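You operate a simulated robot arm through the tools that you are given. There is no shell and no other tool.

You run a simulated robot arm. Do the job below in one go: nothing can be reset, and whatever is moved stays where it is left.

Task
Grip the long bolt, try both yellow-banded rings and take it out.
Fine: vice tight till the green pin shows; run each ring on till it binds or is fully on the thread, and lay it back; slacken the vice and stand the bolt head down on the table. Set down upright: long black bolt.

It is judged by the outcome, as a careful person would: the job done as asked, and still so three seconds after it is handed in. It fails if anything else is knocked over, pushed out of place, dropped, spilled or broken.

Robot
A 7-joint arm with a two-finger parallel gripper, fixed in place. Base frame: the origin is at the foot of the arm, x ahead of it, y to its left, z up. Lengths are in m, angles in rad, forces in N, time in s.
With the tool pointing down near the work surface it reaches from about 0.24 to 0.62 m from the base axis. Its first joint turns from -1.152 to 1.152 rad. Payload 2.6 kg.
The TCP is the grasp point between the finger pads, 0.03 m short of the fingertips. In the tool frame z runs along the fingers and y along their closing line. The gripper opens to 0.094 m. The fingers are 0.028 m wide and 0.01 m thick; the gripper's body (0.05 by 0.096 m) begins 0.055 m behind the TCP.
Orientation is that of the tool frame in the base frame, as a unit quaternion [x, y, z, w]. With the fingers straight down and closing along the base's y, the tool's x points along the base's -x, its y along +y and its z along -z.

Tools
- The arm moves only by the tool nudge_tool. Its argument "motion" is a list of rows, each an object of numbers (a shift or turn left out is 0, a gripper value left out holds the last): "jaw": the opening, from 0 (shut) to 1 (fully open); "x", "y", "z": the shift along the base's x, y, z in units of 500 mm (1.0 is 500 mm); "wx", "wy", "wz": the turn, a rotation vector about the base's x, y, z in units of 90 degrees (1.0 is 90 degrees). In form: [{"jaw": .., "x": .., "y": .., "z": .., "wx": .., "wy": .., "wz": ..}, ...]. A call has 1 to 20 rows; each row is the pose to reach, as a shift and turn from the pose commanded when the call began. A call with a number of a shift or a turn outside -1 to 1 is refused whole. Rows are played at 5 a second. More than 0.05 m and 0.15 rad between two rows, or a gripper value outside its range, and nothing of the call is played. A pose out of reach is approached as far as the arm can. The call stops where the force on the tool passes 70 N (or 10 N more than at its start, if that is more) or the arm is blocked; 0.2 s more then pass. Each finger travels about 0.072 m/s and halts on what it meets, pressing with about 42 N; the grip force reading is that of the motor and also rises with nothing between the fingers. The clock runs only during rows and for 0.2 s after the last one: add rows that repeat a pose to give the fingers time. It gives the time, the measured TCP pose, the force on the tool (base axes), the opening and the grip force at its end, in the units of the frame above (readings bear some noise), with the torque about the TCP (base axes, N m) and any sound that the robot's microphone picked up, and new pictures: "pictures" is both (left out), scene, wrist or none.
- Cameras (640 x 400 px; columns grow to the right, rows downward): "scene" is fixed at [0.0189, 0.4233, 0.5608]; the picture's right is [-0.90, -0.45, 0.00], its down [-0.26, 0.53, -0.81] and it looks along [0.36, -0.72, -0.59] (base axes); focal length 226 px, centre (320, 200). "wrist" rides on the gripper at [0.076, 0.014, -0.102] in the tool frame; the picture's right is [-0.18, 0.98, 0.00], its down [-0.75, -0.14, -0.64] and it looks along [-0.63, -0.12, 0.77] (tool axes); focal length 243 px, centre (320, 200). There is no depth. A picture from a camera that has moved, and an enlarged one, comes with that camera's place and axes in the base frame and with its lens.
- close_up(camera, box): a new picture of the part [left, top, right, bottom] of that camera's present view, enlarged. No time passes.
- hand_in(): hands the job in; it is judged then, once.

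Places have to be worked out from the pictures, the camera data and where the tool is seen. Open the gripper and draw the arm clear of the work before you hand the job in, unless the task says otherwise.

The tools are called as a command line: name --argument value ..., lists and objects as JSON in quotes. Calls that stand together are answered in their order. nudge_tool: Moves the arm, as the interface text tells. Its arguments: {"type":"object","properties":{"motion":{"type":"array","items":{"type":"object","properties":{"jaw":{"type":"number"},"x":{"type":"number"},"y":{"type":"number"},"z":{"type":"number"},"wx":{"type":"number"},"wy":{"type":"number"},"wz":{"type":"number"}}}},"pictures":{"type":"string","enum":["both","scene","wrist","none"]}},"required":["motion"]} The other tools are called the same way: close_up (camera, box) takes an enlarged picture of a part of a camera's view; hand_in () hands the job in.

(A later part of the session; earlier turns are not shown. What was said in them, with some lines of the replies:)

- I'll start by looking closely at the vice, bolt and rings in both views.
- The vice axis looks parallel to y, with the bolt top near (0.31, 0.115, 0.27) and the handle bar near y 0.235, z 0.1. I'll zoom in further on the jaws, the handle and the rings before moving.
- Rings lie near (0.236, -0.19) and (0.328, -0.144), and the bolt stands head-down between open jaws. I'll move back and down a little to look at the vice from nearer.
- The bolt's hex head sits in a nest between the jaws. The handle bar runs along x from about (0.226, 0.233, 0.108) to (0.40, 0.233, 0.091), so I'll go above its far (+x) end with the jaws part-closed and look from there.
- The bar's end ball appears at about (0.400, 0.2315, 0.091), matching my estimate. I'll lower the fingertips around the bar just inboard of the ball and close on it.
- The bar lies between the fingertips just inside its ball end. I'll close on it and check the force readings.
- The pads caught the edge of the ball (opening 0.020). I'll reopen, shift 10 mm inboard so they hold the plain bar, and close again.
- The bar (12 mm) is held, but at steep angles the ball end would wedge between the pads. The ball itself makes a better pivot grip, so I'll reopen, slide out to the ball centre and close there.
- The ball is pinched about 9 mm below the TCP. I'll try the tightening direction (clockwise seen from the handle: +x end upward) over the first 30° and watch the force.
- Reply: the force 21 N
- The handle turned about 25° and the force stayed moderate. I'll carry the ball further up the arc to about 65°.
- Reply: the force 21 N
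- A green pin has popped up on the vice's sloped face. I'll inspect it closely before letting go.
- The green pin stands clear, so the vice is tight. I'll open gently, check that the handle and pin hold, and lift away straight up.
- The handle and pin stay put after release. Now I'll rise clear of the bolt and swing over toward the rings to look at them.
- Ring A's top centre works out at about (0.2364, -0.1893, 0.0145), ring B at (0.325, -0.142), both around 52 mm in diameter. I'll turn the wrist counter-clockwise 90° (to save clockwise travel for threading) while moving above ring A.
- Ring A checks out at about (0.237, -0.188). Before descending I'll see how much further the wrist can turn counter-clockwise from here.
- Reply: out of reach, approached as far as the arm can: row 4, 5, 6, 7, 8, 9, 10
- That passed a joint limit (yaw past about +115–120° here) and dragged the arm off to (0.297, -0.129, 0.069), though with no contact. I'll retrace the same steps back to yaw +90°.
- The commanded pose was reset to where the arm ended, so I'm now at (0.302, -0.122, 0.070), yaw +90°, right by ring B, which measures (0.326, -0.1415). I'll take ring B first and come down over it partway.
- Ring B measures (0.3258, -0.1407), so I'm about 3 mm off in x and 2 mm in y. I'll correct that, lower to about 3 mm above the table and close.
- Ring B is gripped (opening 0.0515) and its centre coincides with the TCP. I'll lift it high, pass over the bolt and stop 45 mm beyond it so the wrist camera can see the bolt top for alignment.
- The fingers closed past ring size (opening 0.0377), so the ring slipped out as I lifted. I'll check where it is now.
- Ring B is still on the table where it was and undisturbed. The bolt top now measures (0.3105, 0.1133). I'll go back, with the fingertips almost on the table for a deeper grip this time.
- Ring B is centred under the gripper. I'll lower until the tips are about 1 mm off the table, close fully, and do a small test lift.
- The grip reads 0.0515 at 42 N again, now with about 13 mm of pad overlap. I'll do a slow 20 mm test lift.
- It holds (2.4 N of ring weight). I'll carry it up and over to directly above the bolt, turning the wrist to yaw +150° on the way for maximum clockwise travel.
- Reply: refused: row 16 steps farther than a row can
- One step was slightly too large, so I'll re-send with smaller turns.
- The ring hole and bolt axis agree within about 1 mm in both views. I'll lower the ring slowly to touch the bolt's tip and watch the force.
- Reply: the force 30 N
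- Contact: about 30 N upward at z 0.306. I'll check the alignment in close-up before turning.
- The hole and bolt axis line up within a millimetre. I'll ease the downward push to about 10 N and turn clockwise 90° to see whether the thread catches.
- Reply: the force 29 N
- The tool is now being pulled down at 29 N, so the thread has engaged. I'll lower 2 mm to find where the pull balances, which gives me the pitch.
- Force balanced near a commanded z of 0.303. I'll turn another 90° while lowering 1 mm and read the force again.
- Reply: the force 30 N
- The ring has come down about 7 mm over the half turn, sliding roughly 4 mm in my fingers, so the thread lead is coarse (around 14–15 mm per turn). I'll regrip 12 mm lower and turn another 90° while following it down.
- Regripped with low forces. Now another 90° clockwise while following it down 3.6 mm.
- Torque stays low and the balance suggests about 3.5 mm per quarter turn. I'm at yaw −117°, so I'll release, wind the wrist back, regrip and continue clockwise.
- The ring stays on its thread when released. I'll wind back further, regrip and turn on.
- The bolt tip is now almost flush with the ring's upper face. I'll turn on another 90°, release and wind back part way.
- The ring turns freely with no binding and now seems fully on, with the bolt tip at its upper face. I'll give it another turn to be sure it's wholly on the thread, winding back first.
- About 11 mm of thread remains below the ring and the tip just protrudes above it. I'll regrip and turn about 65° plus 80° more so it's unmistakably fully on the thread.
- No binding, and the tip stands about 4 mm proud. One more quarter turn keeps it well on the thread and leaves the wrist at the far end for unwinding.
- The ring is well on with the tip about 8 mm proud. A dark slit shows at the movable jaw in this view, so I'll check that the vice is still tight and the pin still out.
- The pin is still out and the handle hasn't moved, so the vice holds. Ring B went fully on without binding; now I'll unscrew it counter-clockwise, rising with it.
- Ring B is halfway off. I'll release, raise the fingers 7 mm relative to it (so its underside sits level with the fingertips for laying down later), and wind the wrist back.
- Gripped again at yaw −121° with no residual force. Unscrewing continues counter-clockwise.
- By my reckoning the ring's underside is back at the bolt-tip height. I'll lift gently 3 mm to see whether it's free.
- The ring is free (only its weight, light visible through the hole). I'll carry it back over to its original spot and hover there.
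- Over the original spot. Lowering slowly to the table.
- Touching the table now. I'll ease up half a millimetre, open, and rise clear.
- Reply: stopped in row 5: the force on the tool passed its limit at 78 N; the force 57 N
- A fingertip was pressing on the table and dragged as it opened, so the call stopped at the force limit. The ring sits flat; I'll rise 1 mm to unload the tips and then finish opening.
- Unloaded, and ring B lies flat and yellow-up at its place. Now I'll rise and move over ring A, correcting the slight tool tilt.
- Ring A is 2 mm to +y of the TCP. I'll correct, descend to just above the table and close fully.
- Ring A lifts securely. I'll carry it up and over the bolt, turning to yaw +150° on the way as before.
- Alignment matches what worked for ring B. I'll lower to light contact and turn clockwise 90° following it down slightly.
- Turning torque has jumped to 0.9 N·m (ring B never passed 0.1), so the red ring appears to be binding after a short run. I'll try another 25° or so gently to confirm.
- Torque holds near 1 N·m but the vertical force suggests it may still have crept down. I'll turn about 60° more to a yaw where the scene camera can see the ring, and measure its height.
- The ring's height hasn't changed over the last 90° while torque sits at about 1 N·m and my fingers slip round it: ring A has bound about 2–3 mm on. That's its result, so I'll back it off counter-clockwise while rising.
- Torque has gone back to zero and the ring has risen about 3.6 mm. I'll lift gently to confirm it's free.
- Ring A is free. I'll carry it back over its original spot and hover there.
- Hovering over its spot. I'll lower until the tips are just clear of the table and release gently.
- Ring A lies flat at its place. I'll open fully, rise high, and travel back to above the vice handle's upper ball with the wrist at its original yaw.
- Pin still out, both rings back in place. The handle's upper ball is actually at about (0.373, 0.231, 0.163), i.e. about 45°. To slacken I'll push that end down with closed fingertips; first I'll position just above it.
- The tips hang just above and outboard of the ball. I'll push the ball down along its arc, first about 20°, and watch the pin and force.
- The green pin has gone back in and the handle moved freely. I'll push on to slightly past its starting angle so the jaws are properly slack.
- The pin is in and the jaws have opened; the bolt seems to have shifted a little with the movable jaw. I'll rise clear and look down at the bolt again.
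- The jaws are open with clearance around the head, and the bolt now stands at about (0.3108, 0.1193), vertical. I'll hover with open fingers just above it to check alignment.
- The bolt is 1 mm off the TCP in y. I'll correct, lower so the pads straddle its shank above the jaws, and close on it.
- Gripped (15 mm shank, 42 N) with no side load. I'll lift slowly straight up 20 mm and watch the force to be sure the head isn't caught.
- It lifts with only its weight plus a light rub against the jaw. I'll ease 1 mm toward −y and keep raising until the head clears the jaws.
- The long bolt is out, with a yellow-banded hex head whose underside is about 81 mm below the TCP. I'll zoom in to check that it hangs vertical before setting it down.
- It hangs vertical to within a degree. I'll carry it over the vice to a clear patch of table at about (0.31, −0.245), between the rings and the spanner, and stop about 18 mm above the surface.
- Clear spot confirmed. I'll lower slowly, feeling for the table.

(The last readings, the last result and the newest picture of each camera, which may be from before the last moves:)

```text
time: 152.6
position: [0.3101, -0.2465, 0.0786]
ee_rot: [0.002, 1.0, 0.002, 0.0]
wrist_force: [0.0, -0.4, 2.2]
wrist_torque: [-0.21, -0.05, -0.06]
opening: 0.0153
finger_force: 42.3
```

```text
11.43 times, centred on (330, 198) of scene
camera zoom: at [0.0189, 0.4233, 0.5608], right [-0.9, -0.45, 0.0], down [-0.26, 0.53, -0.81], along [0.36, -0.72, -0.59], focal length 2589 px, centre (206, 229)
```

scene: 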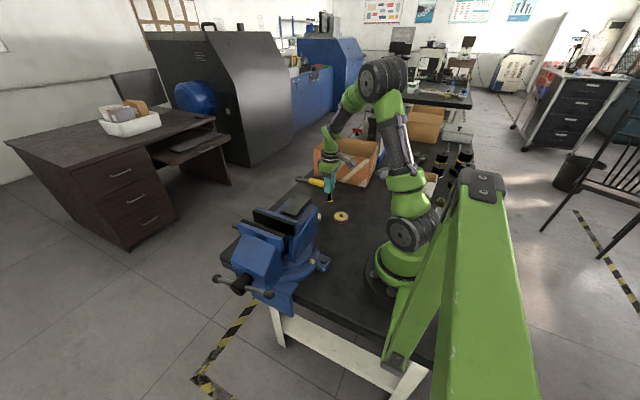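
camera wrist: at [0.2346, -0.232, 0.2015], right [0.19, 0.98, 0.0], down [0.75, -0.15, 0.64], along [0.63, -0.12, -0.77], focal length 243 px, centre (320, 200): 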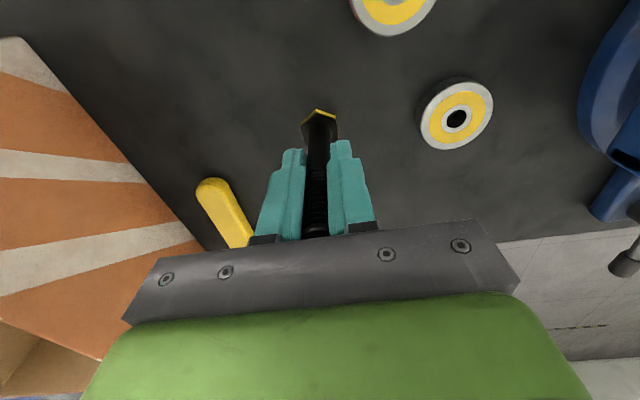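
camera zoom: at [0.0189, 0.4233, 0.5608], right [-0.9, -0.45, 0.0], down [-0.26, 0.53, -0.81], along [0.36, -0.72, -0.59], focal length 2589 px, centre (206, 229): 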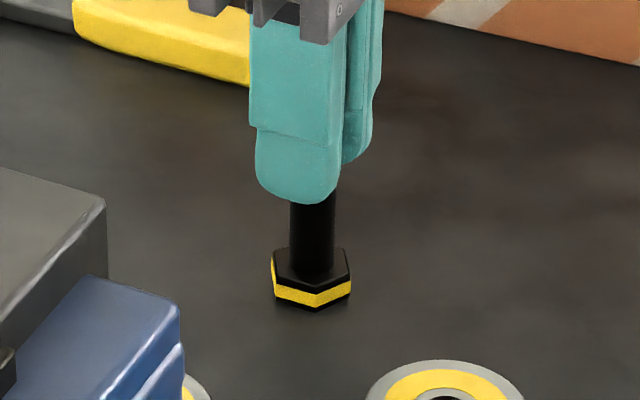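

First contact with the table. I'll settle it 0.3 mm further and open the fingers gradually.

nudge_tool --motion '[{"z": -0.0006, "jaw": 0}, {"z": -0.0006, "jaw": 0.15}, {"z": -0.0006, "jaw": 0.17}, {"z": -0.0006, "jaw": 0.19}, {"z": -0.0006, "jaw": 0.22}, {"z": -0.0006, "jaw": 0.28}, {"z": -0.0006, "jaw": 0.36}, {"z": -0.0006, "jaw": 0.46}, {"z": -0.0006, "jaw": 0.55}, {"z": -0.0006, "jaw": 0.55}]' --pictures "both"

close_up --camera "scene" --box '[310, 165, 350, 215]'

close_up --camera "wrist" --box '[240, 80, 400, 250]'

```text
time: 154.8
position: [0.3104, -0.2457, 0.0783]
ee_rot: [0.002, 1.0, 0.002, 0.0]
wrist_force: [-0.2, 0.1, -0.6]
wrist_torque: [0.04, -0.02, 0.0]
opening: 0.0515
finger_force: 0.1
camera wrist: at [0.2344, -0.231, 0.1809], right [0.19, 0.98, 0.0], down [0.75, -0.15, 0.64], along [0.63, -0.12, -0.77], focal length 243 px, centre (320, 200)
```

scene: 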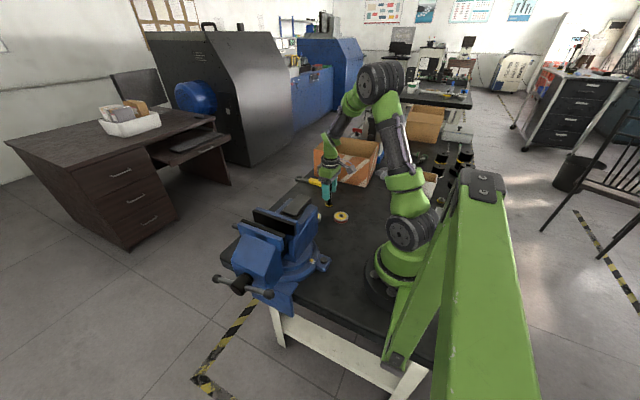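
wrist: 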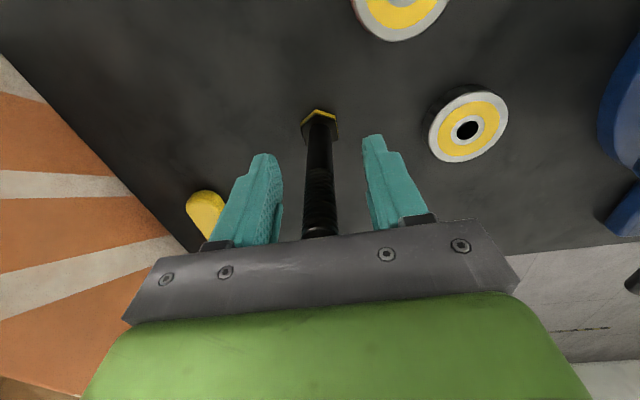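

```text
8.00 times, centred on (330, 190) of scene
camera zoom: at [0.0189, 0.4233, 0.5608], right [-0.9, -0.45, 0.0], down [-0.26, 0.53, -0.81], along [0.36, -0.72, -0.59], focal length 1812 px, centre (240, 280)
```

zoom: 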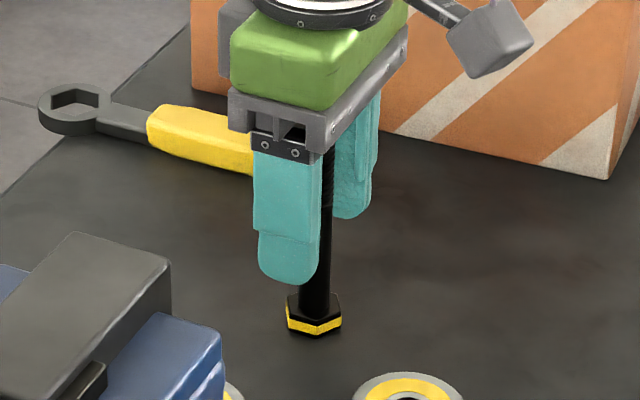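

```text
2.35 times, centred on (320, 165) of wrist
camera zoom: at [0.2344, -0.231, 0.1809], right [0.19, 0.98, 0.0], down [0.75, -0.15, 0.64], along [0.63, -0.12, -0.77], focal length 571 px, centre (320, 282)
```

zoom: 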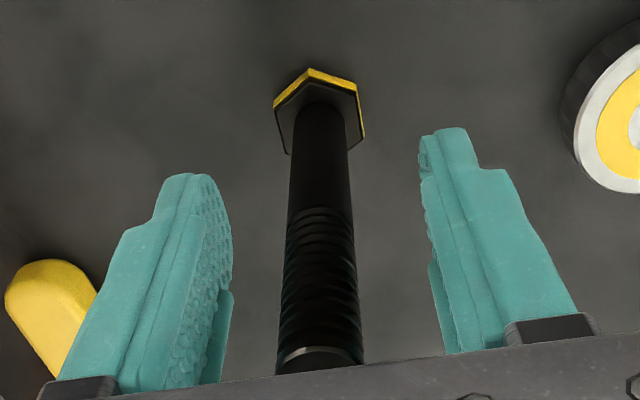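

The bolt stands on its head on its own, centred between the open fingers. I'll rise straight up, clear of the work.

nudge_tool --motion '[{"z": 0.02, "jaw": 0.55}, {"z": 0.06, "jaw": 0.55}, {"z": 0.12, "jaw": 0.55}, {"z": 0.2, "jaw": 0.55}, {"z": 0.29, "jaw": 0.55}, {"z": 0.38, "jaw": 0.7}, {"z": 0.47, "jaw": 1}, {"z": 0.56, "jaw": 1}, {"z": 0.64, "jaw": 1}, {"z": 0.66, "y": 0.06, "x": -0.04, "jaw": 1}, {"z": 0.66, "y": 0.14, "x": -0.06, "jaw": 1}, {"z": 0.66, "y": 0.22, "x": -0.08, "jaw": 1}, {"z": 0.66, "y": 0.22, "x": -0.08, "jaw": 1}]' --pictures "both"

close_up --camera "scene" --box '[280, 150, 380, 240]'

close_up --camera "wrist" --box '[160, 0, 400, 180]'

close_up --camera "scene" --box '[190, 185, 340, 310]'

```text
time: 157.6
position: [0.27, -0.1335, 0.4079]
ee_rot: [0.002, 1.0, 0.002, -0.001]
wrist_force: [0.4, -0.8, -0.8]
wrist_torque: [0.03, -0.02, 0.0]
opening: 0.0938
finger_force: 0.0
camera wrist: at [0.1941, -0.1196, 0.5112], right [0.19, 0.98, 0.0], down [0.75, -0.14, 0.64], along [0.63, -0.12, -0.77], focal length 243 px, centre (320, 200)
```

scene: 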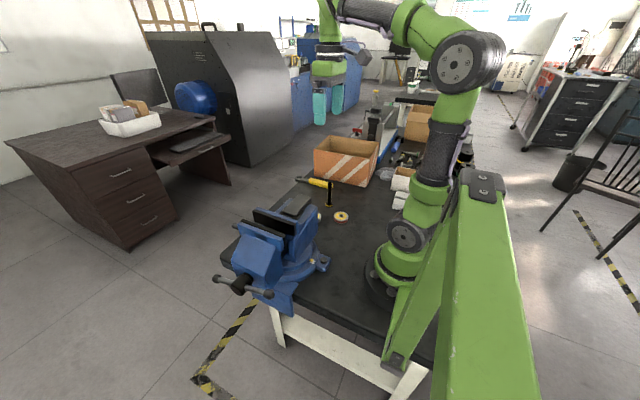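
wrist: 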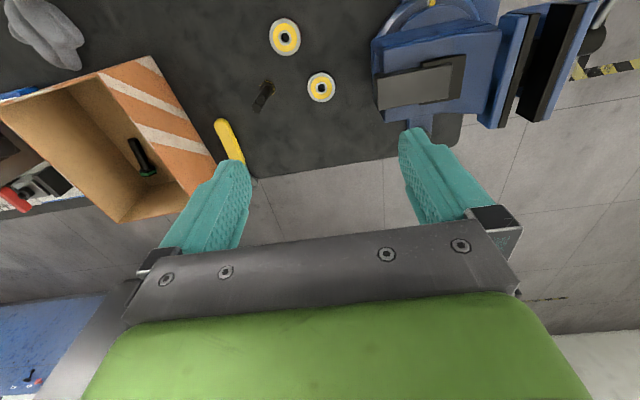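

```text
4.44 times, centred on (330, 195) of scene
camera zoom: at [0.0189, 0.4233, 0.5608], right [-0.9, -0.45, 0.0], down [-0.26, 0.53, -0.81], along [0.36, -0.72, -0.59], focal length 1007 px, centre (276, 222)
```

zoom: 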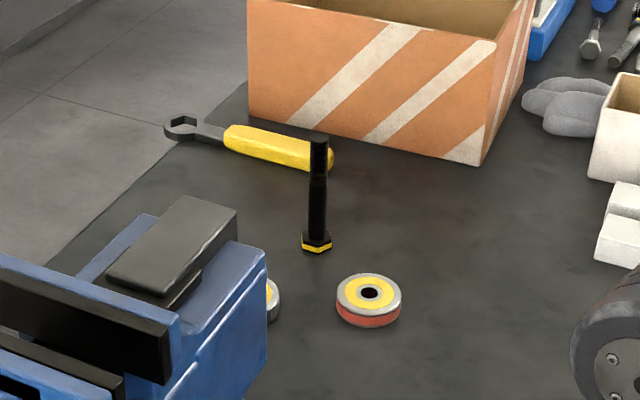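

```text
2.22 times, centred on (280, 90) of wrist
camera zoom: at [0.1941, -0.1196, 0.5112], right [0.19, 0.98, 0.0], down [0.75, -0.14, 0.64], along [0.63, -0.12, -0.77], focal length 539 px, centre (409, 444)
```

zoom: 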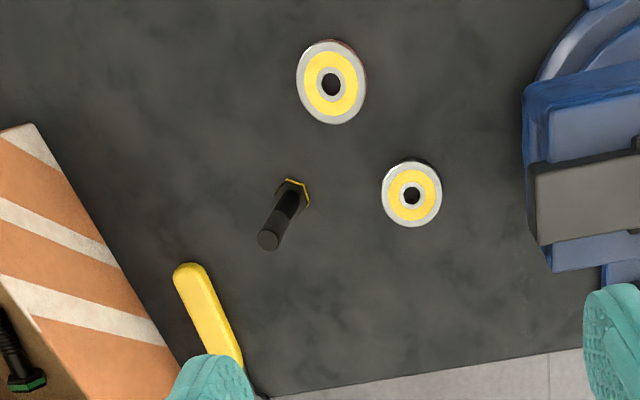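

```text
3.20 times, centred on (265, 248) of scene
camera zoom: at [0.0189, 0.4233, 0.5608], right [-0.9, -0.45, 0.0], down [-0.26, 0.53, -0.81], along [0.36, -0.72, -0.59], focal length 725 px, centre (496, 48)
```

zoom: 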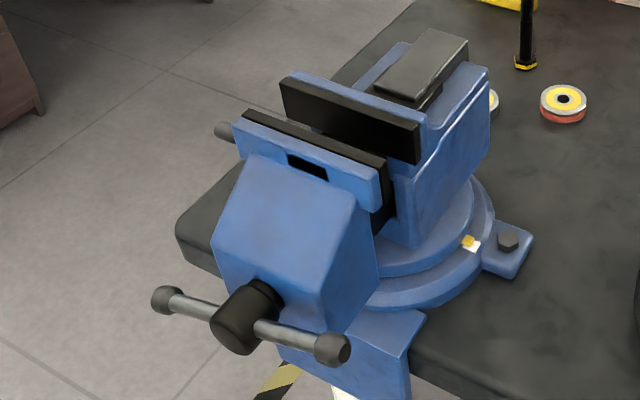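

The bolt stands upright on its head, both rings lie flat in their places, the vice is slack with its pin in, and the gripper is open and clear. Nothing else has moved, so I'm handing in.

hand_in

```text
The job is handed in.
```

I gripped the long bolt in the vice, tried both rings on it, took it out and stood it head down on the table. I've handed the job in.

- **Vice:** I tightened it until the green pin showed. After both tests I slackened it, and the pin went back in.
- **Black-sided ring:** it ran freely, fully onto the thread, with the bolt tip about 8 mm proud of it. It came off cleanly and is back in its place.
- **Red-sided ring:** it bound about 2–3 mm on. Torque rose to about 1 N·m, against less than 0.1 on the other ring, and it went no further. I backed it off and laid it back in its place.
- **Bolt:** it stands upright on a clear patch between the rings and the spanner, at about (0.31, -0.245).

The black-sided ring slipped out of my first grip as I started to lift; it stayed on the table where it was. When I laid it back, a fingertip dragged on the table and the force limit stopped that move; the ring ended up lying flat.

The final pictures show nothing else moved. The gripper is open and clear of the work.
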